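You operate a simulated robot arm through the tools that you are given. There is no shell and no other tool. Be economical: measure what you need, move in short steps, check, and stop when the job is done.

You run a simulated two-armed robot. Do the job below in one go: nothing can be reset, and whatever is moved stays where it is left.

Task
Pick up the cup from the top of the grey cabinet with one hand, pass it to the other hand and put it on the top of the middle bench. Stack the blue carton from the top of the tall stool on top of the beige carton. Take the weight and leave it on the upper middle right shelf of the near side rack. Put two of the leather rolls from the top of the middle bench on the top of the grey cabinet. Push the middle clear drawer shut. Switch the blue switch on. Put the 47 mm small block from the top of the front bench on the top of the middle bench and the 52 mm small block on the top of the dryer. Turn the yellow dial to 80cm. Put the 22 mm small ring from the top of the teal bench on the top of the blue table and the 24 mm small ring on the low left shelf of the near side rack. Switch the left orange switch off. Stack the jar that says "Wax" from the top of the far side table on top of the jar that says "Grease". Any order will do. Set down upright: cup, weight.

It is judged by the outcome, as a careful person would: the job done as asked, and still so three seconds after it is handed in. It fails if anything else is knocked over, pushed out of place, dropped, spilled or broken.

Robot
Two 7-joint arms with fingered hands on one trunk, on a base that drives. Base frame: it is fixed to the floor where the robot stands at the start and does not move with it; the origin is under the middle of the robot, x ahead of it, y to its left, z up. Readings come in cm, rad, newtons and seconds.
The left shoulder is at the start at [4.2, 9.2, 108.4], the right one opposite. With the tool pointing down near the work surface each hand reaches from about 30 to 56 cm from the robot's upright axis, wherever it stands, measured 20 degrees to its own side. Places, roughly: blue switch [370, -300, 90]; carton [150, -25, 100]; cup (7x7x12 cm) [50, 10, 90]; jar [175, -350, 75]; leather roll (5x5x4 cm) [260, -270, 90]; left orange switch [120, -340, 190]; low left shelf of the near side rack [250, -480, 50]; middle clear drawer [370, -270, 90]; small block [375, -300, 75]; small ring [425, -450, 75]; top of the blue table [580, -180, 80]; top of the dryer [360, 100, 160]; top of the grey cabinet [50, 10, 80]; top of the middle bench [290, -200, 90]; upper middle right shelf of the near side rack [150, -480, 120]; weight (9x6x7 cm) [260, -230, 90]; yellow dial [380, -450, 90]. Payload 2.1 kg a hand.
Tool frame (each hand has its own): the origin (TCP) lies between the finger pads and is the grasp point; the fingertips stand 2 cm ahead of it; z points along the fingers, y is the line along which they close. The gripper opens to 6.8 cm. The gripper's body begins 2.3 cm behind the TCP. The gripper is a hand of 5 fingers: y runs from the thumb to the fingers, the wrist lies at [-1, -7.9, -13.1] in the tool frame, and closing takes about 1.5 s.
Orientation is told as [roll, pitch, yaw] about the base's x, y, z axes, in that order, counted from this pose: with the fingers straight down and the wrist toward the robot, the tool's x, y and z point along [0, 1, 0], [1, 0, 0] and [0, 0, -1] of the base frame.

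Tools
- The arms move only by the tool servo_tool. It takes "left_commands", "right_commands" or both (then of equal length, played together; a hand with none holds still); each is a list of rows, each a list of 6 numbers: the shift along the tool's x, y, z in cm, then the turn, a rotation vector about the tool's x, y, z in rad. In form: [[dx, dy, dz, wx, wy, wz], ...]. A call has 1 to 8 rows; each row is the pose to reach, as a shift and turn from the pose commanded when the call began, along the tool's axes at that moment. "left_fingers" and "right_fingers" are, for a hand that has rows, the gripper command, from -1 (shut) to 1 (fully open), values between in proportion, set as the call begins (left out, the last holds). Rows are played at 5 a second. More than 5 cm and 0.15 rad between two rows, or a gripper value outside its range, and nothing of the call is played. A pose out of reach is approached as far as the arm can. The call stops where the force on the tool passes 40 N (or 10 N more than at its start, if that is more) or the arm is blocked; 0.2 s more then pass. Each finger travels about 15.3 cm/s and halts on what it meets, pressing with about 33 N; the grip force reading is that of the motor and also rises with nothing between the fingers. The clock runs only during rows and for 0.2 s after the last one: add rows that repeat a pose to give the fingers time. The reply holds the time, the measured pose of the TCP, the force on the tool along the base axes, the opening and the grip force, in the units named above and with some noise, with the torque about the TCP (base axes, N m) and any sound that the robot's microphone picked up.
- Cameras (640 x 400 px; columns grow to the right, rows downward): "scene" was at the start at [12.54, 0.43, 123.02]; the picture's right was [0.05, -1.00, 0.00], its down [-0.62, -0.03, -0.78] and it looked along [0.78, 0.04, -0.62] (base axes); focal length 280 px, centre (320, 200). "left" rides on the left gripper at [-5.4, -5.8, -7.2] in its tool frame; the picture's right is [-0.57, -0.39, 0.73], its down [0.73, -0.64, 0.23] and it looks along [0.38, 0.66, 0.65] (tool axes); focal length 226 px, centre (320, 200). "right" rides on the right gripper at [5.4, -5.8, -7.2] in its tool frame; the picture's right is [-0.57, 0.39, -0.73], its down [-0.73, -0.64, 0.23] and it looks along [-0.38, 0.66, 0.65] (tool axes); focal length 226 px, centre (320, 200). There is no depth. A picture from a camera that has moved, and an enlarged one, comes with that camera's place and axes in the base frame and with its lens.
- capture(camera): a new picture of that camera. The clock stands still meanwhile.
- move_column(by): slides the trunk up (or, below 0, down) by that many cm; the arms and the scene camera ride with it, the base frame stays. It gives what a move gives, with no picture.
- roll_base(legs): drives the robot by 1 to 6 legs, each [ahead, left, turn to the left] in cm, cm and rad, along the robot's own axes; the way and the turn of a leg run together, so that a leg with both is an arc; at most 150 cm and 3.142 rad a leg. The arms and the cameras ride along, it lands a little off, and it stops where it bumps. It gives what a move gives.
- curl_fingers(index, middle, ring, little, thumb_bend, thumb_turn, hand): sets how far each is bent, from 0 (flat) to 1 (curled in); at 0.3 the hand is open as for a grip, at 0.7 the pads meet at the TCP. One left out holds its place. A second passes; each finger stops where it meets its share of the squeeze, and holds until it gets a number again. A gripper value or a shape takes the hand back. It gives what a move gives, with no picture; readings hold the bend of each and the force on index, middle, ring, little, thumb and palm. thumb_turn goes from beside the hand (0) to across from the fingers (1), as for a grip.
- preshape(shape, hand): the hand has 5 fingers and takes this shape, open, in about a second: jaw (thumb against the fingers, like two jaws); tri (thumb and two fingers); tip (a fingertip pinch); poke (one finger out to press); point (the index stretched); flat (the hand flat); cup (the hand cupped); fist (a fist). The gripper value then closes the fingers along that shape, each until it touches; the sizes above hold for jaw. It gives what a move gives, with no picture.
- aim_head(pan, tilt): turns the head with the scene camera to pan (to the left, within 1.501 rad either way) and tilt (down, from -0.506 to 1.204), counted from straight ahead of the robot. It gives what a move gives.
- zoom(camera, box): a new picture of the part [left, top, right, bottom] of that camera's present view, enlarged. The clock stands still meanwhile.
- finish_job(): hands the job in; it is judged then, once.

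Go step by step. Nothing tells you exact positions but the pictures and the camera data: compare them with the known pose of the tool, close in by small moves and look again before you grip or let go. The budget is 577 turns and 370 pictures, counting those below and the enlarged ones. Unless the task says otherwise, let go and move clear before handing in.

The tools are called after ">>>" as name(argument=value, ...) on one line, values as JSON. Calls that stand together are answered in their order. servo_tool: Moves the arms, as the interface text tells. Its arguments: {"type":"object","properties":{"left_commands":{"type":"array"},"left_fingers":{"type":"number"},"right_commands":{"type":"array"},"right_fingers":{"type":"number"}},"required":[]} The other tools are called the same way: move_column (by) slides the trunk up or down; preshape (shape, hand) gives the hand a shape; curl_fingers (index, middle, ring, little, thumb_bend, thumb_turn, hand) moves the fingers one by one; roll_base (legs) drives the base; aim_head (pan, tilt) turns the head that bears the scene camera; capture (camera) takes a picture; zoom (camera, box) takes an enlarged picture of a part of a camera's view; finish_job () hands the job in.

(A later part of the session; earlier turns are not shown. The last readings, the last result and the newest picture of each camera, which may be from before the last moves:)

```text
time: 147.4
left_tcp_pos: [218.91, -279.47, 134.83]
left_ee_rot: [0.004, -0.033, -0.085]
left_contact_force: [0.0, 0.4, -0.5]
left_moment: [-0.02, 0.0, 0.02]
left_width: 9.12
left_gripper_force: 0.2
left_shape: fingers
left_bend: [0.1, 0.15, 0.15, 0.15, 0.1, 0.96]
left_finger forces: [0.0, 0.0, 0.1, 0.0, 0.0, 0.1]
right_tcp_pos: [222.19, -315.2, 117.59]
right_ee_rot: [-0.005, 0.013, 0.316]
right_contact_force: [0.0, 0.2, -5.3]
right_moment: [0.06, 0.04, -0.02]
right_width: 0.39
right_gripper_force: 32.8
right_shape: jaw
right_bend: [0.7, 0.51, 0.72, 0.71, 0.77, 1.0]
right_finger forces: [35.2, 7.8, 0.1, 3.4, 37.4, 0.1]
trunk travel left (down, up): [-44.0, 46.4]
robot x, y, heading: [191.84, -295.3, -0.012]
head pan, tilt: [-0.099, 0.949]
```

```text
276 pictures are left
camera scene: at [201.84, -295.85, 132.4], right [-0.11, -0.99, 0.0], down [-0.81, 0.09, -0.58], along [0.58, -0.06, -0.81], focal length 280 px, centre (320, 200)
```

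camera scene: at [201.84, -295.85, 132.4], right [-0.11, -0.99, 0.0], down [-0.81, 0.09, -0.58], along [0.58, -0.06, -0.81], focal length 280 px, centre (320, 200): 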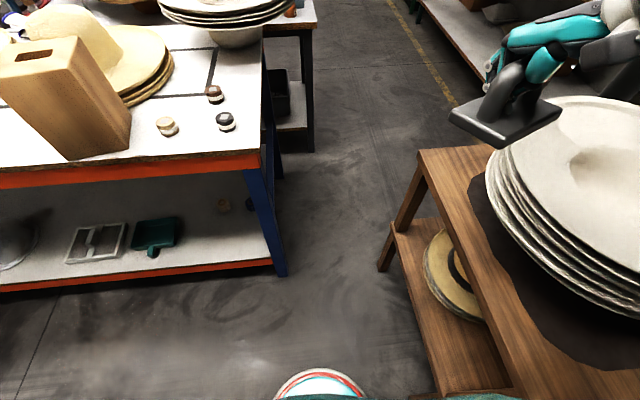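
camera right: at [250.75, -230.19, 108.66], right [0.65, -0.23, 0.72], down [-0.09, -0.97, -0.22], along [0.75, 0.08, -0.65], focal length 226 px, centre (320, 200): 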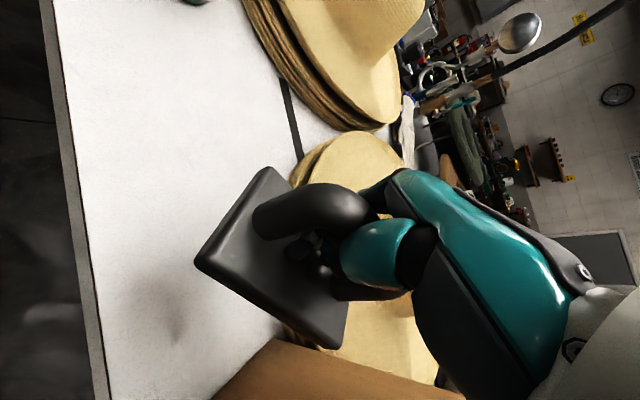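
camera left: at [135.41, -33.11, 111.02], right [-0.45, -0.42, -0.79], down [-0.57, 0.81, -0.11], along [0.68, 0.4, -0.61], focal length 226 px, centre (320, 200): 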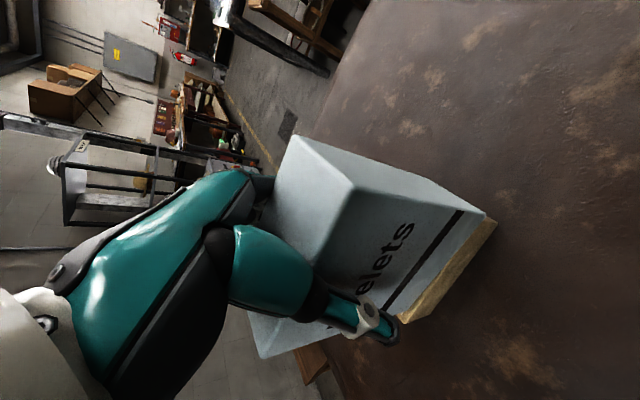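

The gap beside the wooden table is only about 40 cm, so I'll go around later. From here I can do the jars with the free left hand. I'm turning to face the jar table.

>>> roll_base(legs=[[-8, 12, 0], [0, 0, -1.6]])

>>> aim_head(pan=0, tilt=0.6)

>>> capture(camera="scene")

```text
time: 152.6
left_tcp_pos: [198.58, -310.4, 134.86]
left_ee_rot: [0.006, -0.034, -1.685]
left_contact_force: [0.9, 0.5, 0.1]
left_moment: [0.0, -0.02, -0.02]
left_width: 9.11
left_gripper_force: 0.0
left_shape: fingers
left_bend: [0.1, 0.15, 0.15, 0.15, 0.1, 0.96]
left_finger forces: [0.0, 0.0, 0.0, 0.0, 0.0, 0.1]
right_tcp_pos: [162.89, -312.5, 117.59]
right_ee_rot: [-0.003, 0.013, -1.285]
right_contact_force: [-0.5, -0.1, -6.5]
right_moment: [0.0, -0.05, 0.0]
right_width: 0.36
right_gripper_force: 33.0
right_shape: jaw
right_bend: [0.7, 0.51, 0.72, 0.71, 0.77, 1.0]
right_finger forces: [34.9, 8.2, 0.0, 3.4, 37.1, 0.1]
trunk travel left (down, up): [-44.0, 46.4]
robot x, y, heading: [184.08, -283.19, -1.614]
head pan, tilt: [-0.099, 0.949]
```

```text
time: 153.5
left_tcp_pos: [198.59, -310.44, 134.8]
left_ee_rot: [0.005, -0.033, -1.686]
left_contact_force: [-0.2, 0.8, 0.6]
left_moment: [-0.01, -0.03, -0.01]
left_width: 9.11
left_gripper_force: 0.0
left_shape: fingers
left_bend: [0.1, 0.15, 0.15, 0.15, 0.1, 0.96]
left_finger forces: [0.0, 0.1, 0.1, 0.0, 0.0, 0.1]
right_tcp_pos: [162.86, -312.42, 117.61]
right_ee_rot: [-0.004, 0.013, -1.287]
right_contact_force: [0.0, -0.3, -6.8]
right_moment: [-0.01, -0.06, -0.02]
right_width: 0.37
right_gripper_force: 32.8
right_shape: jaw
right_bend: [0.7, 0.51, 0.72, 0.71, 0.77, 1.0]
right_finger forces: [34.9, 8.2, 0.0, 3.5, 37.2, 0.0]
trunk travel left (down, up): [-44.0, 46.4]
robot x, y, heading: [183.79, -283.04, -1.609]
head pan, tilt: [0.0, 0.6]
```

```text
275 pictures are left
camera scene: at [183.44, -294.35, 135.23], right [-1.0, 0.04, 0.0], down [0.02, 0.57, -0.82], along [-0.03, -0.82, -0.57], focal length 280 px, centre (320, 200)
```

scene: 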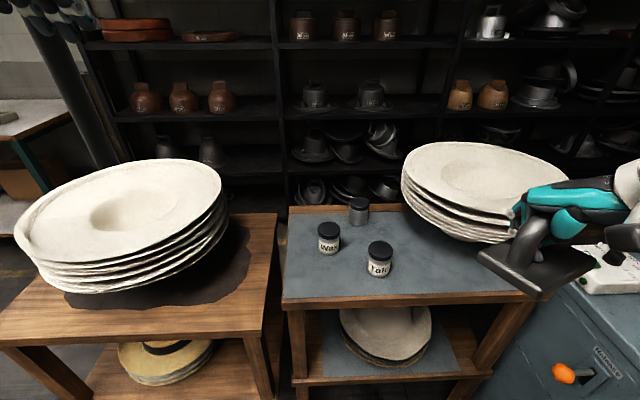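

>>> zoom(camera="scene", box=[280, 180, 420, 300])

```text
3.33 times, centred on (350, 240) of scene
camera zoom: at [183.44, -294.35, 135.23], right [-1.0, 0.04, 0.0], down [0.02, 0.57, -0.82], along [-0.03, -0.82, -0.57], focal length 934 px, centre (220, 67)
```

zoom: 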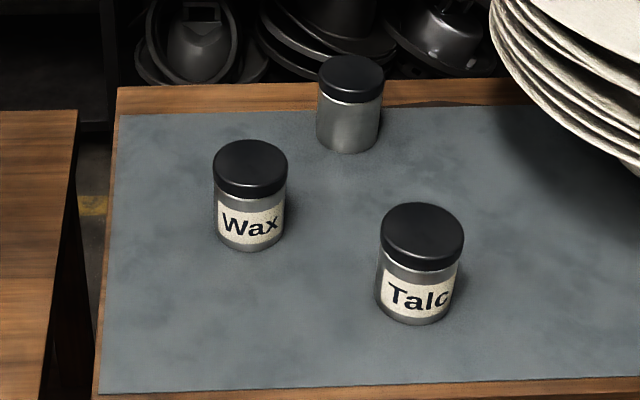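

>>> roll_base(legs=[[0, -11, 0.04], [19, 0, 0]])

>>> aim_head(pan=0.1, tilt=0.75)

>>> capture(camera="scene")

```text
time: 155.8
left_tcp_pos: [188.59, -328.38, 134.84]
left_ee_rot: [0.004, -0.031, -1.644]
left_contact_force: [-0.4, -0.2, -0.4]
left_moment: [-0.01, -0.02, 0.03]
left_width: 9.12
left_gripper_force: 0.1
left_shape: fingers
left_bend: [0.1, 0.15, 0.15, 0.15, 0.1, 0.96]
left_finger forces: [0.0, 0.1, 0.1, 0.0, 0.0, 0.0]
right_tcp_pos: [152.88, -332.09, 117.57]
right_ee_rot: [-0.003, 0.011, -1.243]
right_contact_force: [1.4, 0.0, -5.7]
right_moment: [0.04, -0.05, -0.02]
right_width: 0.39
right_gripper_force: 33.3
right_shape: jaw
right_bend: [0.7, 0.51, 0.72, 0.71, 0.77, 1.0]
right_finger forces: [35.4, 8.0, 0.0, 3.4, 37.5, 0.1]
trunk travel left (down, up): [-44.0, 46.4]
robot x, y, heading: [172.63, -302.07, -1.571]
head pan, tilt: [0.0, 0.6]
```

```text
time: 156.5
left_tcp_pos: [188.57, -328.37, 134.94]
left_ee_rot: [0.005, -0.034, -1.644]
left_contact_force: [1.1, -0.5, -0.5]
left_moment: [-0.02, 0.02, 0.0]
left_width: 9.09
left_gripper_force: 0.1
left_shape: fingers
left_bend: [0.1, 0.15, 0.15, 0.15, 0.1, 0.96]
left_finger forces: [0.0, 0.0, 0.0, 0.0, 0.0, 0.0]
right_tcp_pos: [152.97, -332.0, 117.6]
right_ee_rot: [-0.002, 0.013, -1.243]
right_contact_force: [0.0, -0.4, -7.1]
right_moment: [0.02, -0.06, 0.0]
right_width: 0.4
right_gripper_force: 32.9
right_shape: jaw
right_bend: [0.7, 0.51, 0.72, 0.71, 0.77, 1.0]
right_finger forces: [35.3, 8.0, 0.1, 3.4, 37.4, 0.0]
trunk travel left (down, up): [-44.0, 46.4]
robot x, y, heading: [172.88, -301.92, -1.57]
head pan, tilt: [0.099, 0.75]
```

```text
273 pictures are left
camera scene: at [173.54, -312.38, 133.96], right [-0.99, -0.1, 0.0], down [-0.07, 0.68, -0.73], along [0.07, -0.73, -0.68], focal length 280 px, centre (320, 200)
```

scene: 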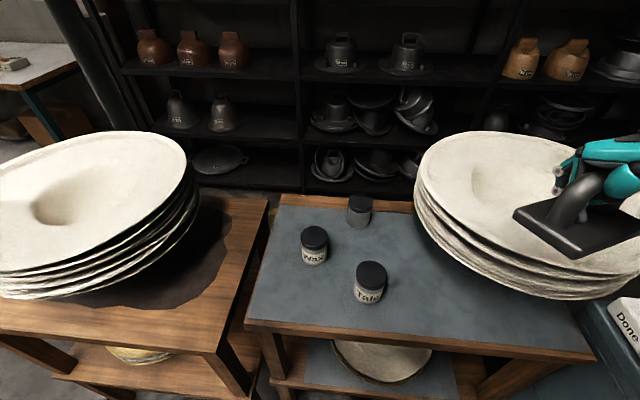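

>>> roll_base(legs=[[7.5, 0, 0]])

>>> move_column(by=-8)

>>> capture(camera="scene")

```text
time: 157.5
left_tcp_pos: [188.63, -336.07, 134.78]
left_ee_rot: [0.007, -0.031, -1.647]
left_contact_force: [-0.4, 0.5, 0.6]
left_moment: [0.0, -0.01, -0.02]
left_width: 9.14
left_gripper_force: 0.1
left_shape: fingers
left_bend: [0.1, 0.15, 0.15, 0.15, 0.1, 0.96]
left_finger forces: [0.1, 0.0, 0.0, 0.1, 0.1, 0.0]
right_tcp_pos: [152.87, -339.53, 117.51]
right_ee_rot: [-0.003, 0.014, -1.243]
right_contact_force: [0.2, -0.2, -5.7]
right_moment: [0.02, -0.06, 0.01]
right_width: 0.38
right_gripper_force: 32.8
right_shape: jaw
right_bend: [0.7, 0.51, 0.72, 0.71, 0.77, 1.0]
right_finger forces: [35.5, 8.0, 0.0, 3.7, 37.8, 0.0]
trunk travel left (down, up): [-44.0, 46.4]
robot x, y, heading: [172.99, -309.18, -1.571]
head pan, tilt: [0.099, 0.75]
```

```text
time: 158.7
left_tcp_pos: [188.57, -335.76, 126.79]
left_ee_rot: [0.004, -0.033, -1.644]
left_contact_force: [0.5, 0.1, -0.6]
left_moment: [-0.01, 0.0, -0.01]
left_width: 9.11
left_gripper_force: 0.1
left_shape: fingers
left_bend: [0.1, 0.15, 0.15, 0.15, 0.1, 0.96]
left_finger forces: [0.0, 0.0, 0.0, 0.1, 0.0, 0.0]
right_tcp_pos: [152.86, -339.45, 109.51]
right_ee_rot: [-0.004, 0.012, -1.244]
right_contact_force: [-0.7, -0.3, -5.7]
right_moment: [-0.01, -0.05, -0.03]
right_width: 0.41
right_gripper_force: 32.8
right_shape: jaw
right_bend: [0.7, 0.51, 0.72, 0.71, 0.77, 1.0]
right_finger forces: [35.6, 8.0, 0.0, 3.5, 37.8, 0.0]
trunk travel left (down, up): [-36.0, 54.4]
robot x, y, heading: [172.59, -308.76, -1.569]
head pan, tilt: [0.099, 0.75]
```

```text
272 pictures are left
camera scene: at [173.54, -320.79, 125.91], right [-0.99, -0.1, 0.0], down [-0.07, 0.68, -0.73], along [0.07, -0.73, -0.68], focal length 280 px, centre (320, 200)
```

scene: 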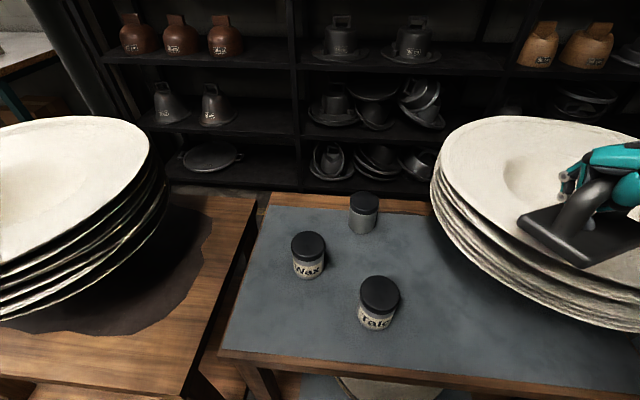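

>>> servo_tool(left_commands=[[-1.8, 3, 2, 0, 0, -0.01], [-3.6, 6, 4, 0, 0, -0.03], [-5.4, 9, 7, 0, 0, -0.05], [-7.2, 12, 10, 0, 0, -0.074], [-9.2, 15.1, 13, 0, 0, -0.074], [-9.2, 15.1, 17.5, 0, 0, -0.074], [-9.2, 15.1, 22, 0, 0, -0.074], [-9.2, 15.1, 26, 0, 0, -0.074]])

>>> capture(camera="left")

>>> capture(camera="scene")

```text
time: 160.5
left_tcp_pos: [178.52, -351.15, 101.14]
left_ee_rot: [0.002, -0.033, -1.571]
left_contact_force: [-0.5, 0.7, -0.6]
left_moment: [0.01, -0.02, 0.0]
left_width: 9.11
left_gripper_force: 0.0
left_shape: fingers
left_bend: [0.1, 0.15, 0.15, 0.15, 0.1, 0.96]
left_finger forces: [0.0, 0.0, 0.1, 0.1, 0.0, 0.0]
right_tcp_pos: [152.93, -339.43, 109.61]
right_ee_rot: [-0.002, 0.013, -1.245]
right_contact_force: [-0.8, 0.2, -5.5]
right_moment: [0.0, -0.04, 0.04]
right_width: 0.4
right_gripper_force: 32.7
right_shape: jaw
right_bend: [0.7, 0.51, 0.72, 0.71, 0.77, 1.0]
right_finger forces: [35.6, 8.2, 0.0, 3.5, 37.8, 0.0]
trunk travel left (down, up): [-36.0, 54.4]
robot x, y, heading: [172.87, -308.98, -1.57]
head pan, tilt: [0.099, 0.75]
```

```text
271 pictures are left
camera left: at [172.78, -345.22, 108.07], right [-0.56, 0.36, -0.74], down [0.73, 0.63, -0.25], along [0.38, -0.68, -0.62], focal length 226 px, centre (320, 200)
```

left: 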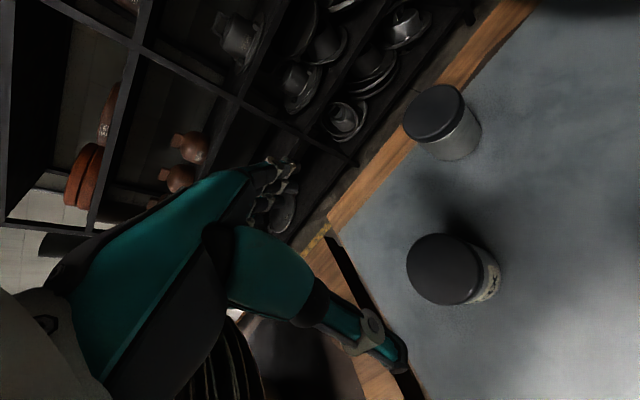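

```text
270 pictures are left
camera scene: at [173.53, -320.82, 125.9], right [-0.99, -0.1, 0.0], down [-0.07, 0.68, -0.73], along [0.07, -0.73, -0.68], focal length 280 px, centre (320, 200)
```

scene: 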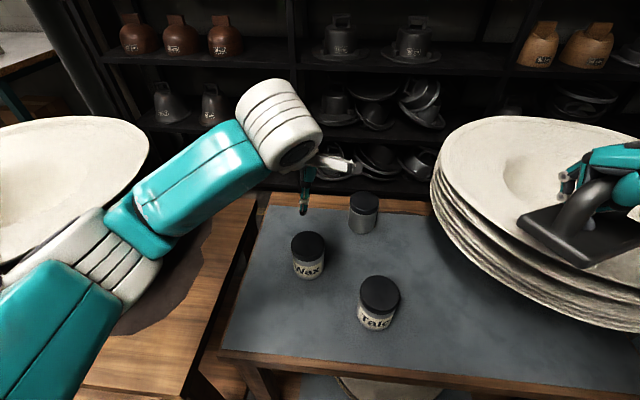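

>>> servo_tool(left_commands=[[-0.4, -0.75, 0, 0, -0.033, 0], [-0.4, -0.75, 4, 0, -0.033, 0], [-0.4, -0.75, 8, 0, -0.033, 0], [-0.4, -0.75, 11, 0, -0.033, 0], [-0.4, -0.75, 13.7, 0, -0.033, 0], [-0.4, -0.75, 13.7, 0, -0.033, 0]])

>>> capture(camera="left")

>>> zoom(camera="scene", box=[220, 150, 420, 350])

```text
time: 161.9
left_tcp_pos: [177.88, -350.85, 87.41]
left_ee_rot: [-0.028, -0.032, -1.57]
left_contact_force: [0.9, -1.1, 0.1]
left_moment: [0.02, 0.0, 0.01]
left_width: 9.11
left_gripper_force: 0.2
left_shape: fingers
left_bend: [0.1, 0.15, 0.15, 0.15, 0.1, 0.96]
left_finger forces: [0.0, 0.1, 0.0, 0.0, 0.1, 0.1]
right_tcp_pos: [152.87, -339.5, 109.5]
right_ee_rot: [-0.003, 0.011, -1.244]
right_contact_force: [-0.5, 0.2, -5.8]
right_moment: [0.0, -0.04, 0.01]
right_width: 0.39
right_gripper_force: 33.3
right_shape: jaw
right_bend: [0.7, 0.51, 0.72, 0.71, 0.77, 1.0]
right_finger forces: [35.5, 8.1, 0.0, 3.5, 37.9, 0.1]
trunk travel left (down, up): [-36.0, 54.4]
robot x, y, heading: [172.5, -309.02, -1.571]
head pan, tilt: [0.099, 0.75]
```

```text
269 pictures are left
camera left: at [172.55, -344.88, 94.57], right [-0.59, 0.36, -0.72], down [0.73, 0.63, -0.27], along [0.36, -0.69, -0.63], focal length 226 px, centre (320, 200)
```

left: 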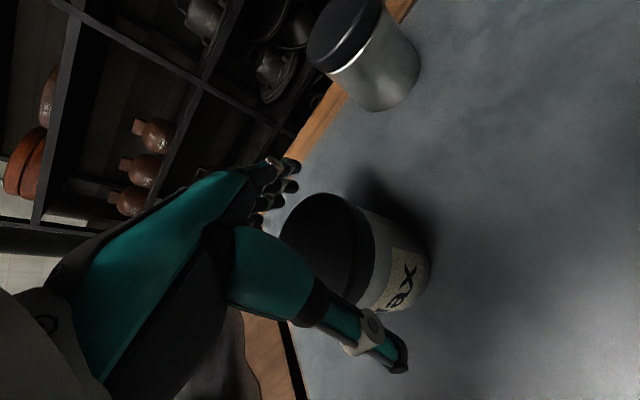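

```text
2.00 times, centred on (320, 250) of scene
camera zoom: at [173.53, -320.81, 125.9], right [-0.99, -0.1, 0.0], down [-0.07, 0.68, -0.73], along [0.07, -0.73, -0.68], focal length 561 px, centre (320, 100)
```

zoom: 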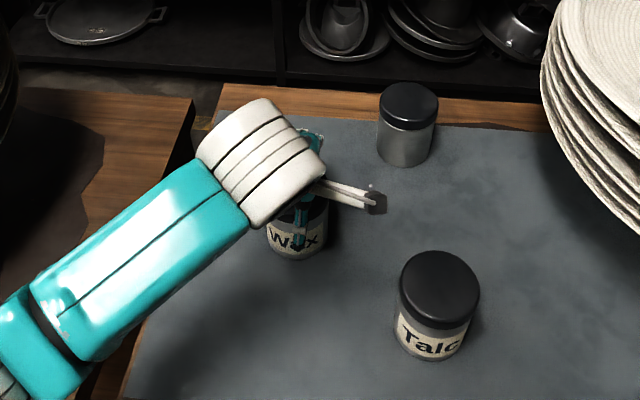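

>>> servo_tool(left_commands=[[0.1, 0, 0, 0.032, 0.03, 0], [0.1, 0, 0, 0.032, 0.03, 0]])

>>> servo_tool(left_commands=[[0, 0, 0, 0, 0, 0], [0, 0, 0, 0, 0, 0], [0, 0, 0, 0, 0, 0], [0, 0, 0, 0, 0, 0], [0, 0, 0, 0, 0, 0], [0, 0, 0, 0, 0, 0], [0, 0, 0, 0, 0, 0], [0, 0, 0, 0, 0, 0]], left_fingers=-1)

>>> servo_tool(left_commands=[[0, 0, -1, 0, 0, 0], [0, 0, -4, 0, 0, 0], [0, 0, -8, 0, 0, 0], [0, 0, -12, 0, 0, 0], [0, 0, -14, 0, 0, 0], [0, 0, -14, 0, 0, 0]])

>>> capture(camera="scene")

>>> capture(camera="left")

```text
time: 162.5
left_tcp_pos: [177.95, -350.89, 87.37]
left_ee_rot: [-0.001, -0.001, -1.571]
left_contact_force: [-0.1, 0.9, 0.6]
left_moment: [-0.04, 0.01, -0.03]
left_width: 9.12
left_gripper_force: 0.2
left_shape: fingers
left_bend: [0.1, 0.15, 0.15, 0.15, 0.1, 0.96]
left_finger forces: [0.0, 0.1, 0.0, 0.0, 0.0, 0.0]
right_tcp_pos: [152.93, -339.53, 109.59]
right_ee_rot: [-0.002, 0.012, -1.245]
right_contact_force: [-0.3, -0.2, -6.1]
right_moment: [0.01, -0.05, 0.03]
right_width: 0.38
right_gripper_force: 33.1
right_shape: jaw
right_bend: [0.7, 0.51, 0.72, 0.71, 0.77, 1.0]
right_finger forces: [35.6, 8.1, 0.0, 3.4, 37.7, 0.0]
trunk travel left (down, up): [-36.0, 54.4]
robot x, y, heading: [172.71, -308.66, -1.569]
head pan, tilt: [0.099, 0.75]
```

```text
time: 164.3
left_tcp_pos: [177.98, -350.83, 87.46]
left_ee_rot: [0.0, 0.0, -1.57]
left_contact_force: [0.1, -0.2, 0.0]
left_moment: [0.01, -0.01, 0.0]
left_width: 4.59
left_gripper_force: 32.5
left_shape: jaw
left_bend: [0.27, 0.36, 0.34, 0.43, 0.6, 0.97]
left_finger forces: [15.2, 9.3, 4.3, 1.1, 29.4, 0.0]
right_tcp_pos: [152.82, -339.59, 109.51]
right_ee_rot: [-0.004, 0.012, -1.244]
right_contact_force: [0.5, 0.1, -5.5]
right_moment: [-0.01, -0.09, 0.02]
right_width: 0.4
right_gripper_force: 33.3
right_shape: jaw
right_bend: [0.7, 0.51, 0.72, 0.71, 0.77, 1.0]
right_finger forces: [35.5, 8.2, 0.0, 3.5, 37.7, 0.0]
trunk travel left (down, up): [-36.0, 54.4]
robot x, y, heading: [172.61, -309.26, -1.571]
head pan, tilt: [0.099, 0.75]
```

```text
time: 165.7
left_tcp_pos: [177.98, -350.79, 101.47]
left_ee_rot: [-0.001, 0.001, -1.572]
left_contact_force: [-0.1, 0.3, -1.8]
left_moment: [0.01, 0.02, 0.01]
left_width: 4.43
left_gripper_force: 33.1
left_shape: jaw
left_bend: [0.74, 0.37, 0.35, 0.43, 0.6, 0.97]
left_finger forces: [15.6, 9.3, 4.4, 1.2, 27.2, 0.1]
right_tcp_pos: [152.98, -339.54, 109.52]
right_ee_rot: [-0.004, 0.012, -1.244]
right_contact_force: [1.0, 0.0, -5.4]
right_moment: [-0.03, -0.07, 0.04]
right_width: 0.39
right_gripper_force: 33.0
right_shape: jaw
right_bend: [0.7, 0.51, 0.72, 0.71, 0.77, 1.0]
right_finger forces: [35.5, 8.2, 0.1, 3.6, 37.8, 0.0]
trunk travel left (down, up): [-36.0, 54.4]
robot x, y, heading: [172.82, -309.12, -1.576]
head pan, tilt: [0.099, 0.75]
```

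```text
267 pictures are left
camera scene: at [173.54, -320.83, 125.9], right [-0.99, -0.1, 0.0], down [-0.07, 0.68, -0.73], along [0.07, -0.73, -0.68], focal length 280 px, centre (320, 200)
```

scene: 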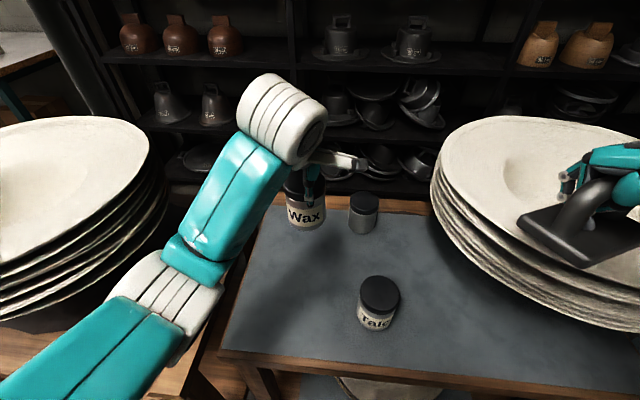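

```text
266 pictures are left
camera left: at [172.38, -345.06, 108.61], right [-0.57, 0.39, -0.73], down [0.73, 0.64, -0.23], along [0.38, -0.66, -0.65], focal length 226 px, centre (320, 200)
```

left: 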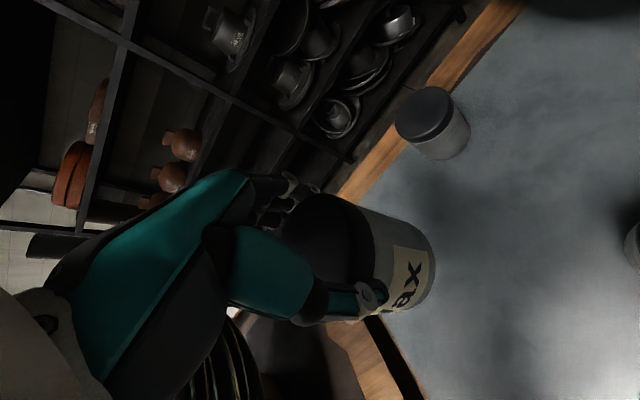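

>>> servo_tool(left_commands=[[-2.4, 2.8, 0, 0, 0, 0], [-4.7, 5.5, 0, 0, 0, 0], [-7.1, 8.3, 0, 0, 0, 0], [-9.4, 11, 0, 0, 0, 0], [-9.4, 11, 2, 0, 0, 0], [-9.4, 11, 2, 0, 0, 0]])

>>> zoom(camera="scene", box=[280, 120, 460, 280])

>>> capture(camera="left")

```text
time: 167.1
left_tcp_pos: [169.52, -359.4, 99.93]
left_ee_rot: [0.001, -0.002, -1.57]
left_contact_force: [-0.4, -0.5, -0.6]
left_moment: [-0.02, 0.04, 0.02]
left_width: 4.42
left_gripper_force: 33.3
left_shape: jaw
left_bend: [0.74, 0.37, 0.35, 0.42, 0.6, 0.97]
left_finger forces: [17.3, 9.7, 4.7, 1.4, 26.7, 0.1]
left hand out of reach, approached as far as the arm can: row 4, 5, 6
right_tcp_pos: [152.79, -339.56, 109.53]
right_ee_rot: [-0.004, 0.012, -1.245]
right_contact_force: [0.3, -0.1, -5.4]
right_moment: [0.0, -0.06, 0.0]
right_width: 0.38
right_gripper_force: 33.5
right_shape: jaw
right_bend: [0.7, 0.51, 0.72, 0.71, 0.77, 1.0]
right_finger forces: [35.5, 8.2, 0.0, 3.6, 37.9, 0.0]
trunk travel left (down, up): [-36.0, 54.4]
robot x, y, heading: [172.63, -309.11, -1.57]
head pan, tilt: [0.099, 0.75]
```

```text
2.50 times, centred on (370, 200) of scene
camera zoom: at [173.52, -320.83, 125.9], right [-0.99, -0.1, 0.0], down [-0.07, 0.68, -0.73], along [0.07, -0.73, -0.68], focal length 701 px, centre (195, 200)
```

zoom: 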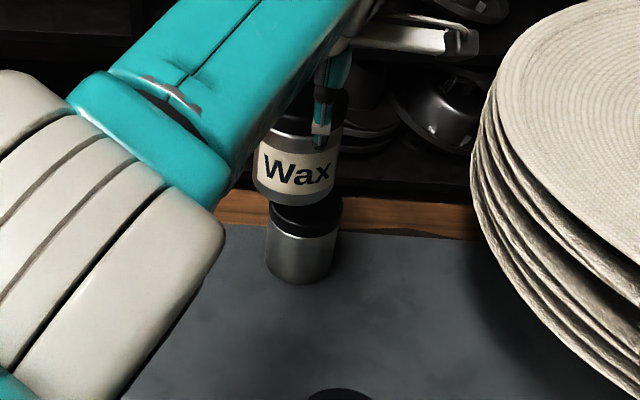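

```text
264 pictures are left
camera left: at [163.98, -353.7, 107.11], right [-0.57, 0.39, -0.73], down [0.73, 0.64, -0.23], along [0.38, -0.67, -0.64], focal length 226 px, centre (320, 200)
```

left: 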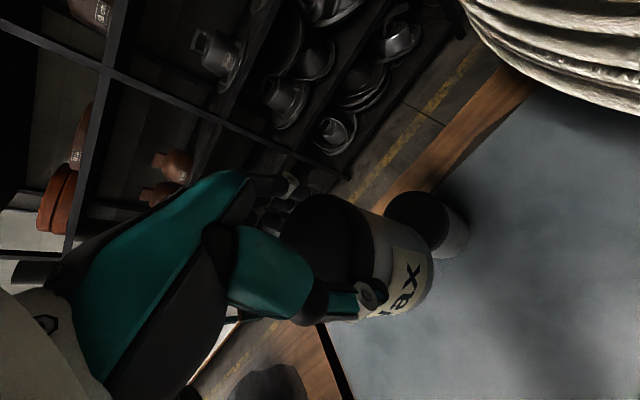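

>>> roll_base(legs=[[2.6, 0, 0]])

>>> zoom(camera="scene", box=[280, 120, 460, 280])

>>> capture(camera="left")

```text
time: 167.9
left_tcp_pos: [169.49, -362.12, 99.88]
left_ee_rot: [0.0, 0.0, -1.569]
left_contact_force: [0.7, 0.0, -2.5]
left_moment: [0.0, 0.03, -0.01]
left_width: 4.41
left_gripper_force: 33.0
left_shape: jaw
left_bend: [0.74, 0.37, 0.35, 0.42, 0.6, 0.97]
left_finger forces: [17.2, 9.6, 4.6, 1.5, 26.8, 0.0]
right_tcp_pos: [152.77, -342.14, 109.63]
right_ee_rot: [-0.002, 0.012, -1.244]
right_contact_force: [0.0, -0.4, -6.3]
right_moment: [0.02, -0.06, 0.01]
right_width: 0.41
right_gripper_force: 33.0
right_shape: jaw
right_bend: [0.7, 0.51, 0.72, 0.71, 0.77, 1.0]
right_finger forces: [35.8, 8.1, 0.0, 3.6, 37.9, 0.1]
trunk travel left (down, up): [-36.0, 54.4]
robot x, y, heading: [172.98, -311.91, -1.57]
head pan, tilt: [0.099, 0.75]
```

```text
2.50 times, centred on (370, 200) of scene
camera zoom: at [173.53, -323.5, 125.9], right [-0.99, -0.1, 0.0], down [-0.07, 0.68, -0.73], along [0.07, -0.73, -0.68], focal length 701 px, centre (195, 200)
```

zoom: 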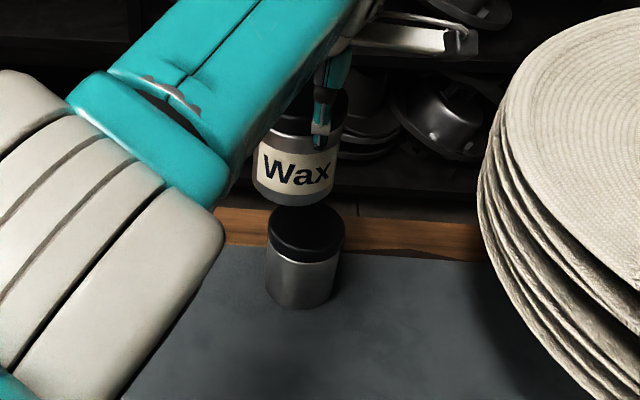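

```text
262 pictures are left
camera left: at [164.0, -356.37, 107.1], right [-0.57, 0.39, -0.73], down [0.73, 0.64, -0.23], along [0.38, -0.66, -0.65], focal length 226 px, centre (320, 200)
```

left: 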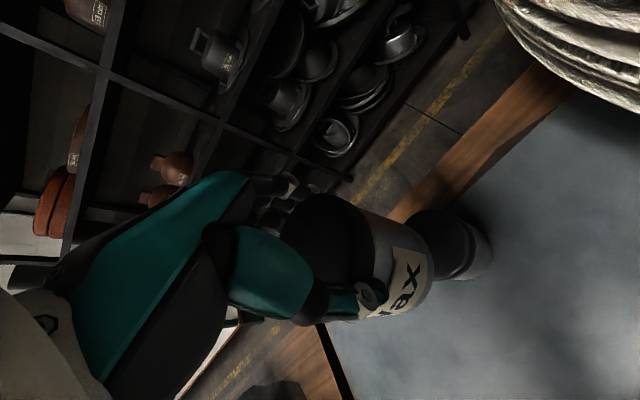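

>>> servo_tool(left_commands=[[-0.7, 0, 0, 0, 0, 0], [-1.4, 0, 0, 0, 0, 0], [-1.4, 0, 0, 0, 0, 0]])

>>> move_column(by=-3)

>>> zoom(camera="scene", box=[280, 120, 460, 280])

>>> zoom(camera="left", box=[240, 150, 540, 350])

```text
time: 168.7
left_tcp_pos: [168.42, -361.64, 99.78]
left_ee_rot: [0.002, 0.0, -1.574]
left_contact_force: [-0.2, -0.4, -1.7]
left_moment: [0.02, 0.02, -0.01]
left_width: 4.42
left_gripper_force: 32.9
left_shape: jaw
left_bend: [0.74, 0.37, 0.35, 0.42, 0.6, 0.97]
left_finger forces: [17.5, 9.7, 4.8, 1.5, 26.8, 0.0]
left hand out of reach, approached as far as the arm can: row 2, 3
right_tcp_pos: [152.88, -342.26, 109.53]
right_ee_rot: [-0.002, 0.014, -1.244]
right_contact_force: [0.0, -1.6, -6.6]
right_moment: [0.02, -0.05, -0.02]
right_width: 0.39
right_gripper_force: 32.7
right_shape: jaw
right_bend: [0.7, 0.51, 0.72, 0.71, 0.77, 1.0]
right_finger forces: [35.8, 8.2, 0.0, 3.6, 37.8, 0.0]
trunk travel left (down, up): [-36.0, 54.4]
robot x, y, heading: [172.76, -311.76, -1.572]
head pan, tilt: [0.099, 0.75]
```

```text
time: 169.5
left_tcp_pos: [168.5, -361.47, 96.88]
left_ee_rot: [0.0, 0.001, -1.571]
left_contact_force: [0.5, 0.0, -1.6]
left_moment: [-0.01, 0.03, 0.01]
left_width: 4.42
left_gripper_force: 33.2
left_shape: jaw
left_bend: [0.74, 0.37, 0.35, 0.42, 0.6, 0.97]
left_finger forces: [17.5, 9.5, 4.7, 1.5, 26.7, 0.0]
right_tcp_pos: [152.9, -342.12, 106.52]
right_ee_rot: [-0.002, 0.013, -1.244]
right_contact_force: [0.8, 0.2, -7.3]
right_moment: [0.06, -0.04, -0.01]
right_width: 0.39
right_gripper_force: 33.3
right_shape: jaw
right_bend: [0.7, 0.51, 0.72, 0.71, 0.77, 1.0]
right_finger forces: [35.7, 8.1, 0.1, 3.5, 37.8, 0.1]
trunk travel left (down, up): [-33.0, 57.4]
robot x, y, heading: [172.96, -311.81, -1.574]
head pan, tilt: [0.099, 0.75]
```

```text
2.50 times, centred on (370, 200) of scene
camera zoom: at [173.53, -323.87, 122.88], right [-0.99, -0.1, 0.0], down [-0.07, 0.68, -0.73], along [0.07, -0.73, -0.68], focal length 701 px, centre (195, 200)
```

zoom: 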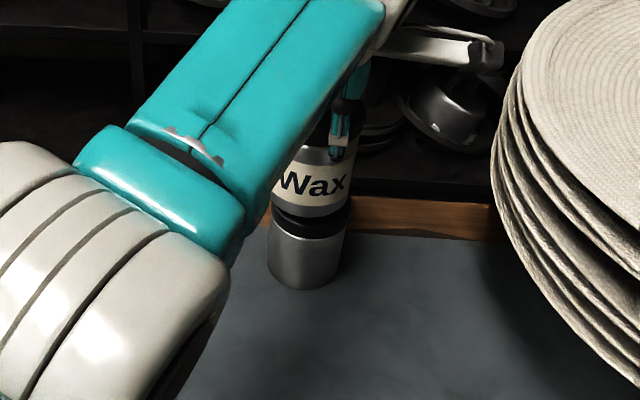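

```text
2.00 times, centred on (390, 250) of left
camera zoom: at [162.98, -355.79, 104.06], right [-0.57, 0.39, -0.73], down [0.73, 0.64, -0.23], along [0.38, -0.66, -0.65], focal length 452 px, centre (180, 100)
```

zoom: 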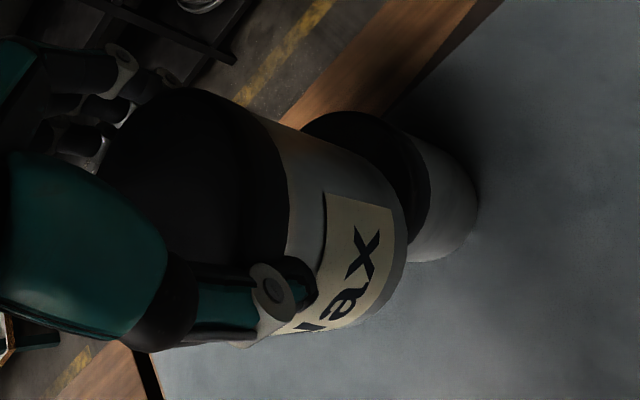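

>>> roll_base(legs=[[0.8, 0.3, 0]])

>>> move_column(by=-1.5)

>>> zoom(camera="scene", box=[300, 140, 420, 260])

>>> zoom(camera="left", box=[240, 150, 540, 350])

```text
time: 170.2
left_tcp_pos: [168.89, -362.38, 96.89]
left_ee_rot: [0.001, 0.001, -1.571]
left_contact_force: [-0.3, 1.3, -3.1]
left_moment: [0.01, 0.03, 0.02]
left_width: 4.4
left_gripper_force: 33.1
left_shape: jaw
left_bend: [0.74, 0.37, 0.35, 0.42, 0.6, 0.97]
left_finger forces: [17.6, 9.7, 4.8, 1.6, 26.7, 0.0]
right_tcp_pos: [153.19, -343.02, 106.47]
right_ee_rot: [-0.004, 0.011, -1.245]
right_contact_force: [0.0, -0.5, -6.2]
right_moment: [-0.01, -0.07, 0.02]
right_width: 0.39
right_gripper_force: 33.2
right_shape: jaw
right_bend: [0.7, 0.51, 0.72, 0.71, 0.77, 1.0]
right_finger forces: [35.7, 8.1, 0.0, 3.6, 38.0, 0.0]
trunk travel left (down, up): [-33.0, 57.4]
robot x, y, heading: [172.75, -312.3, -1.573]
head pan, tilt: [0.099, 0.75]
```

```text
time: 170.8
left_tcp_pos: [168.87, -362.31, 95.38]
left_ee_rot: [-0.001, -0.002, -1.572]
left_contact_force: [0.3, 0.8, -1.4]
left_moment: [0.04, 0.03, 0.02]
left_width: 4.41
left_gripper_force: 32.8
left_shape: jaw
left_bend: [0.74, 0.37, 0.35, 0.42, 0.6, 0.97]
left_finger forces: [17.5, 9.6, 4.7, 1.4, 26.7, 0.0]
right_tcp_pos: [153.18, -342.95, 105.07]
right_ee_rot: [-0.004, 0.012, -1.245]
right_contact_force: [-0.3, -0.9, -5.7]
right_moment: [0.05, -0.06, 0.0]
right_width: 0.4
right_gripper_force: 33.3
right_shape: jaw
right_bend: [0.7, 0.51, 0.72, 0.71, 0.77, 1.0]
right_finger forces: [35.7, 8.2, 0.0, 3.6, 38.0, 0.1]
trunk travel left (down, up): [-31.5, 58.9]
robot x, y, heading: [173.08, -312.4, -1.57]
head pan, tilt: [0.099, 0.75]
```

```text
3.33 times, centred on (360, 200) of scene
camera zoom: at [173.84, -324.92, 121.36], right [-0.99, -0.1, 0.0], down [-0.07, 0.68, -0.73], along [0.07, -0.73, -0.68], focal length 934 px, centre (187, 200)
```

zoom: 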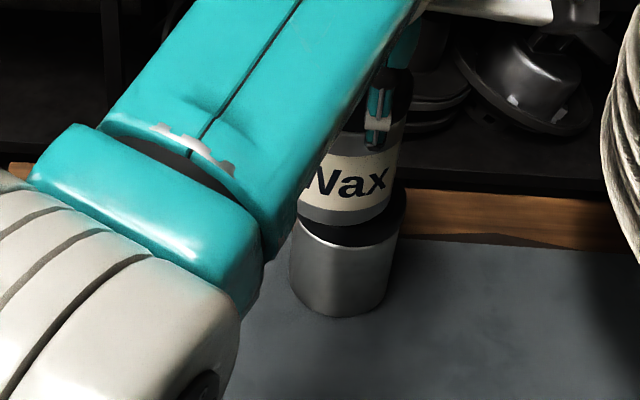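

```text
2.00 times, centred on (390, 250) of left
camera zoom: at [163.31, -356.62, 102.56], right [-0.57, 0.39, -0.73], down [0.73, 0.64, -0.23], along [0.38, -0.66, -0.65], focal length 452 px, centre (180, 100)
```

zoom: 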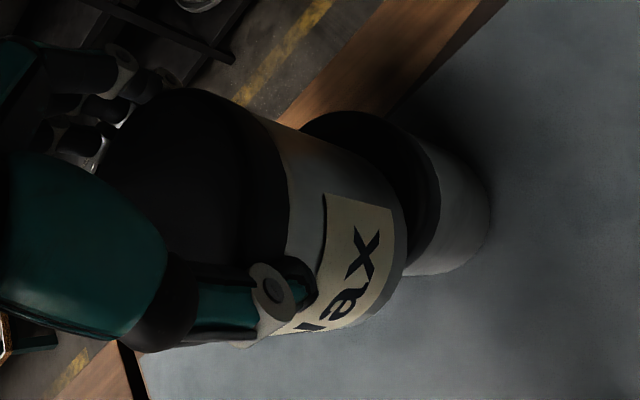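

>>> move_column(by=-0.5)

>>> move_column(by=-0.4)

>>> zoom(camera="scene", box=[300, 140, 420, 260])

```text
time: 171.4
left_tcp_pos: [168.77, -362.39, 94.91]
left_ee_rot: [0.0, -0.001, -1.572]
left_contact_force: [-0.3, -0.6, -1.5]
left_moment: [0.04, 0.02, -0.02]
left_width: 4.4
left_gripper_force: 33.6
left_shape: jaw
left_bend: [0.74, 0.37, 0.35, 0.42, 0.6, 0.97]
left_finger forces: [17.5, 9.6, 4.8, 1.4, 26.7, 0.0]
right_tcp_pos: [153.19, -342.97, 104.58]
right_ee_rot: [-0.002, 0.011, -1.244]
right_contact_force: [0.6, 0.1, -6.6]
right_moment: [-0.02, -0.02, 0.03]
right_width: 0.38
right_gripper_force: 33.0
right_shape: jaw
right_bend: [0.7, 0.51, 0.72, 0.71, 0.77, 1.0]
right_finger forces: [35.7, 8.2, 0.0, 3.4, 38.0, 0.1]
trunk travel left (down, up): [-31.0, 59.4]
robot x, y, heading: [173.07, -312.92, -1.569]
head pan, tilt: [0.099, 0.75]
```

```text
time: 171.9
left_tcp_pos: [168.8, -362.34, 94.54]
left_ee_rot: [-0.001, -0.004, -1.574]
left_contact_force: [-0.8, 1.1, 7.5]
left_moment: [-0.15, 0.02, -0.04]
left_width: 4.36
left_gripper_force: 32.8
left_shape: jaw
left_bend: [0.74, 0.37, 0.35, 0.42, 0.6, 0.97]
left_finger forces: [14.5, 8.3, 4.3, 1.6, 27.4, 0.1]
right_tcp_pos: [153.15, -342.85, 104.18]
right_ee_rot: [-0.004, 0.01, -1.243]
right_contact_force: [-0.8, 0.2, -5.9]
right_moment: [-0.01, -0.05, -0.01]
right_width: 0.41
right_gripper_force: 33.4
right_shape: jaw
right_bend: [0.7, 0.51, 0.72, 0.71, 0.77, 1.0]
right_finger forces: [35.8, 8.2, 0.1, 3.4, 38.0, 0.0]
trunk travel left (down, up): [-30.6, 59.8]
robot x, y, heading: [172.95, -312.98, -1.571]
head pan, tilt: [0.099, 0.75]
```

```text
3.33 times, centred on (360, 200) of scene
camera zoom: at [173.84, -324.97, 120.48], right [-0.99, -0.1, 0.0], down [-0.07, 0.68, -0.73], along [0.07, -0.73, -0.68], focal length 934 px, centre (187, 200)
```

zoom: 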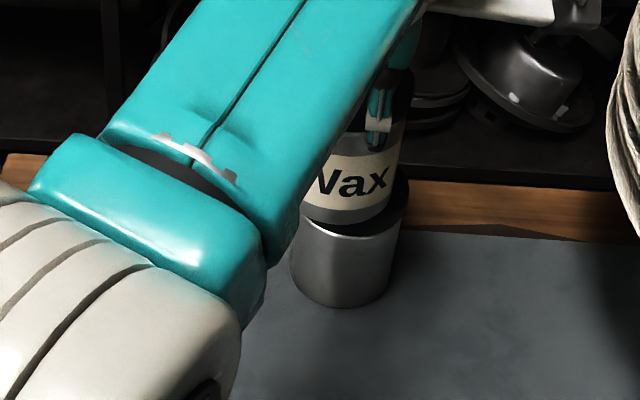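

>>> servo_tool(left_commands=[[0, 0, 0, 0, 0, 0], [0, 0, 0, 0, 0, 0], [0, 0, 0, 0, 0, 0], [0, 0, 0, 0, 0, 0]], left_fingers=0.8)

>>> curl_fingers(hand="left", index=0.1, middle=0.1, ring=0.1, little=0.1, thumb_bend=0.1, thumb_turn=1)

>>> zoom(camera="scene", box=[300, 140, 420, 260])

>>> zoom(camera="left", box=[240, 150, 540, 350])

```text
time: 172.9
left_tcp_pos: [168.93, -362.35, 94.52]
left_ee_rot: [-0.001, -0.002, -1.57]
left_contact_force: [-0.5, -0.9, 0.1]
left_moment: [-0.03, -0.04, 0.01]
left_width: 6.15
left_gripper_force: 0.0
left_shape: jaw
left_bend: [0.29, 0.32, 0.31, 0.31, 0.38, 0.98]
left_finger forces: [0.0, 0.0, 0.1, 0.1, 0.0, 0.1]
right_tcp_pos: [153.23, -342.97, 104.18]
right_ee_rot: [-0.002, 0.01, -1.244]
right_contact_force: [-1.0, -1.0, -5.8]
right_moment: [0.03, -0.03, 0.0]
right_width: 0.41
right_gripper_force: 33.5
right_shape: jaw
right_bend: [0.7, 0.51, 0.72, 0.71, 0.77, 1.0]
right_finger forces: [35.7, 8.2, 0.1, 3.6, 37.9, 0.0]
trunk travel left (down, up): [-30.6, 59.8]
robot x, y, heading: [173.22, -312.2, -1.571]
head pan, tilt: [0.099, 0.75]
```

```text
time: 173.9
left_tcp_pos: [168.88, -362.48, 94.43]
left_ee_rot: [0.0, 0.0, -1.571]
left_contact_force: [0.0, -0.4, -1.0]
left_moment: [0.0, -0.01, -0.01]
left_width: 9.09
left_gripper_force: 0.1
left_shape: fingers
left_bend: [0.1, 0.1, 0.1, 0.1, 0.1, 0.96]
left_finger forces: [0.0, 0.0, 0.0, 0.1, 0.0, 0.0]
right_tcp_pos: [153.27, -343.04, 104.08]
right_ee_rot: [-0.004, 0.013, -1.244]
right_contact_force: [0.0, 0.4, -6.8]
right_moment: [0.04, -0.12, -0.02]
right_width: 0.38
right_gripper_force: 33.3
right_shape: jaw
right_bend: [0.7, 0.51, 0.72, 0.71, 0.77, 1.0]
right_finger forces: [35.7, 8.1, 0.1, 3.6, 38.0, 0.1]
trunk travel left (down, up): [-30.6, 59.8]
robot x, y, heading: [173.11, -312.53, -1.575]
head pan, tilt: [0.099, 0.75]
```

```text
3.33 times, centred on (360, 200) of scene
camera zoom: at [173.84, -325.05, 120.46], right [-0.99, -0.1, 0.0], down [-0.07, 0.68, -0.73], along [0.07, -0.73, -0.68], focal length 934 px, centre (187, 200)
```

zoom: 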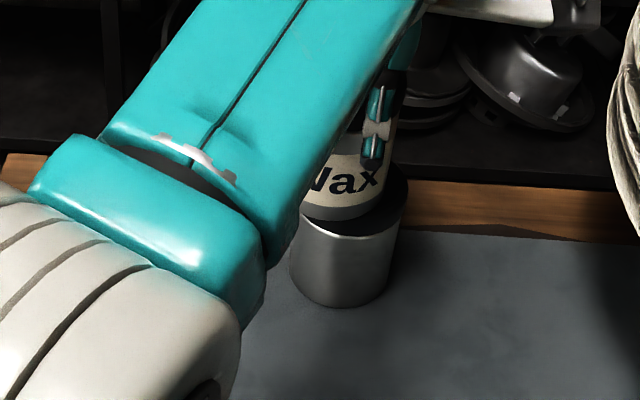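

```text
2.00 times, centred on (390, 250) of left
camera zoom: at [163.3, -356.62, 101.66], right [-0.57, 0.39, -0.73], down [0.73, 0.64, -0.23], along [0.38, -0.66, -0.65], focal length 452 px, centre (180, 100)
```

zoom: 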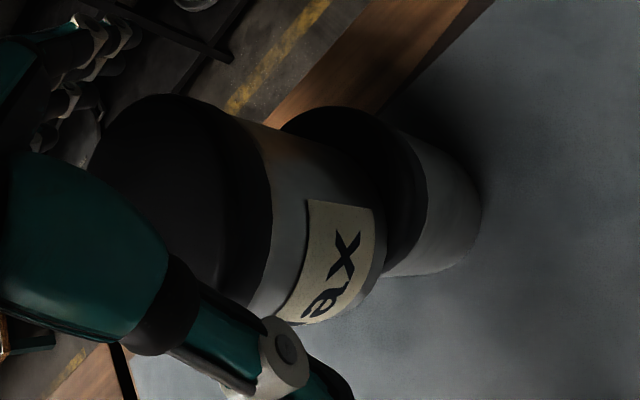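

>>> move_column(by=5)

>>> move_column(by=10)

>>> zoom(camera="scene", box=[280, 160, 420, 300])

>>> zoom(camera="left", box=[240, 50, 540, 350])

```text
time: 174.8
left_tcp_pos: [168.91, -362.39, 99.39]
left_ee_rot: [0.0, 0.0, -1.572]
left_contact_force: [-0.3, 0.3, 0.0]
left_moment: [-0.01, 0.0, -0.03]
left_width: 9.1
left_gripper_force: 0.1
left_shape: fingers
left_bend: [0.1, 0.1, 0.1, 0.1, 0.1, 0.96]
left_finger forces: [0.0, 0.0, 0.0, 0.1, 0.0, 0.0]
right_tcp_pos: [153.21, -343.0, 109.04]
right_ee_rot: [-0.003, 0.013, -1.244]
right_contact_force: [0.3, 0.4, -7.1]
right_moment: [0.02, -0.07, 0.0]
right_width: 0.39
right_gripper_force: 32.9
right_shape: jaw
right_bend: [0.7, 0.51, 0.72, 0.71, 0.77, 1.0]
right_finger forces: [35.6, 8.2, 0.0, 3.6, 38.0, 0.0]
trunk travel left (down, up): [-35.6, 54.8]
robot x, y, heading: [173.07, -312.78, -1.571]
head pan, tilt: [0.099, 0.75]
```

```text
time: 176.2
left_tcp_pos: [168.95, -361.94, 110.66]
left_ee_rot: [0.0, -0.026, -1.572]
left_contact_force: [-0.7, -0.5, 0.0]
left_moment: [0.01, 0.02, 0.01]
left_width: 9.08
left_gripper_force: 0.1
left_shape: fingers
left_bend: [0.1, 0.1, 0.1, 0.1, 0.1, 0.96]
left_finger forces: [0.0, 0.0, 0.0, 0.0, 0.0, 0.0]
right_tcp_pos: [153.11, -343.0, 119.25]
right_ee_rot: [-0.004, 0.013, -1.243]
right_contact_force: [-0.5, -0.3, -6.1]
right_moment: [0.02, -0.05, 0.01]
right_width: 0.41
right_gripper_force: 33.0
right_shape: jaw
right_bend: [0.7, 0.51, 0.72, 0.71, 0.77, 1.0]
right_finger forces: [35.7, 8.3, 0.0, 3.6, 37.9, 0.1]
trunk travel left (down, up): [-45.6, 44.8]
robot x, y, heading: [173.03, -312.59, -1.569]
head pan, tilt: [0.099, 0.75]
```

```text
2.86 times, centred on (350, 230) of scene
camera zoom: at [173.83, -323.22, 135.55], right [-0.99, -0.1, 0.0], down [-0.07, 0.68, -0.73], along [0.07, -0.73, -0.68], focal length 801 px, centre (234, 114)
```

zoom: 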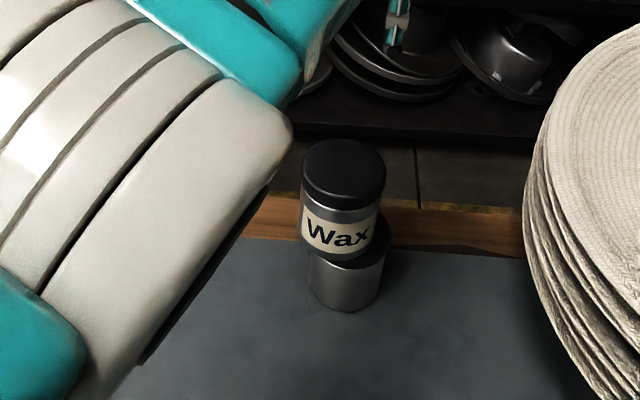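

```text
1.33 times, centred on (390, 200) of left
camera zoom: at [163.35, -356.08, 117.69], right [-0.57, 0.37, -0.74], down [0.73, 0.63, -0.25], along [0.38, -0.68, -0.63], focal length 301 px, centre (227, 200)
```

zoom: 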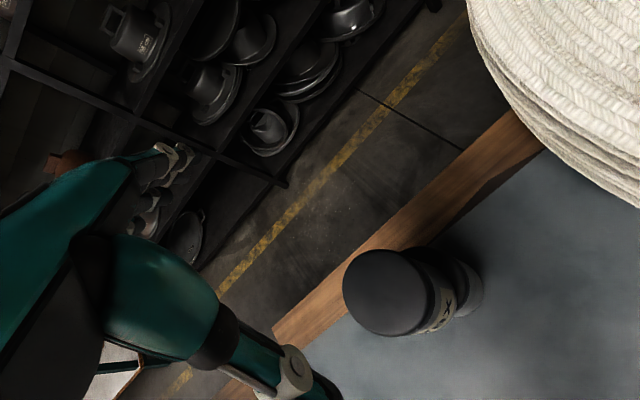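

The Wax jar is stacked on the third jar. I'm retracting the left arm and looking for the orange switches on the machine.

>>> servo_tool(left_commands=[[2, -3, -2, 0, 0, 0], [5, -7, -4, 0, 0, 0], [8, -11, -6, 0, 0, 0], [11, -15, -6, 0, 0, 0], [14, -19, -6, 0, 0, 0], [14, -22, -6, 0, 0, 0]])

>>> aim_head(pan=-1.0, tilt=-0.2)

>>> capture(camera="scene")

```text
refused: row 2 steps farther than a row can; nothing moved
```

```text
time: 177.5
left_tcp_pos: [168.93, -361.85, 110.67]
left_ee_rot: [0.0, -0.027, -1.571]
left_contact_force: [-0.3, -0.5, -0.1]
left_moment: [-0.01, 0.01, 0.0]
left_width: 9.09
left_gripper_force: 0.0
left_shape: fingers
left_bend: [0.1, 0.1, 0.1, 0.1, 0.1, 0.96]
left_finger forces: [0.0, 0.1, 0.0, 0.1, 0.0, 0.0]
right_tcp_pos: [153.22, -342.9, 119.25]
right_ee_rot: [-0.004, 0.012, -1.245]
right_contact_force: [0.1, 0.1, -6.1]
right_moment: [0.02, -0.03, 0.0]
right_width: 0.41
right_gripper_force: 32.5
right_shape: jaw
right_bend: [0.7, 0.51, 0.72, 0.71, 0.77, 1.0]
right_finger forces: [35.6, 8.3, 0.0, 3.6, 38.0, 0.0]
trunk travel left (down, up): [-45.6, 44.8]
robot x, y, heading: [173.4, -312.55, -1.573]
head pan, tilt: [-1.0, -0.201]
```

```text
252 pictures are left
camera scene: at [166.0, -319.47, 144.11], right [-0.54, 0.84, 0.0], down [-0.17, -0.11, -0.98], along [-0.82, -0.53, 0.2], focal length 280 px, centre (320, 200)
```

scene: 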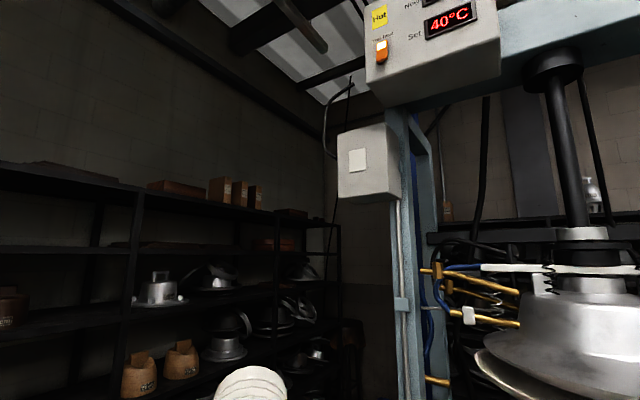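

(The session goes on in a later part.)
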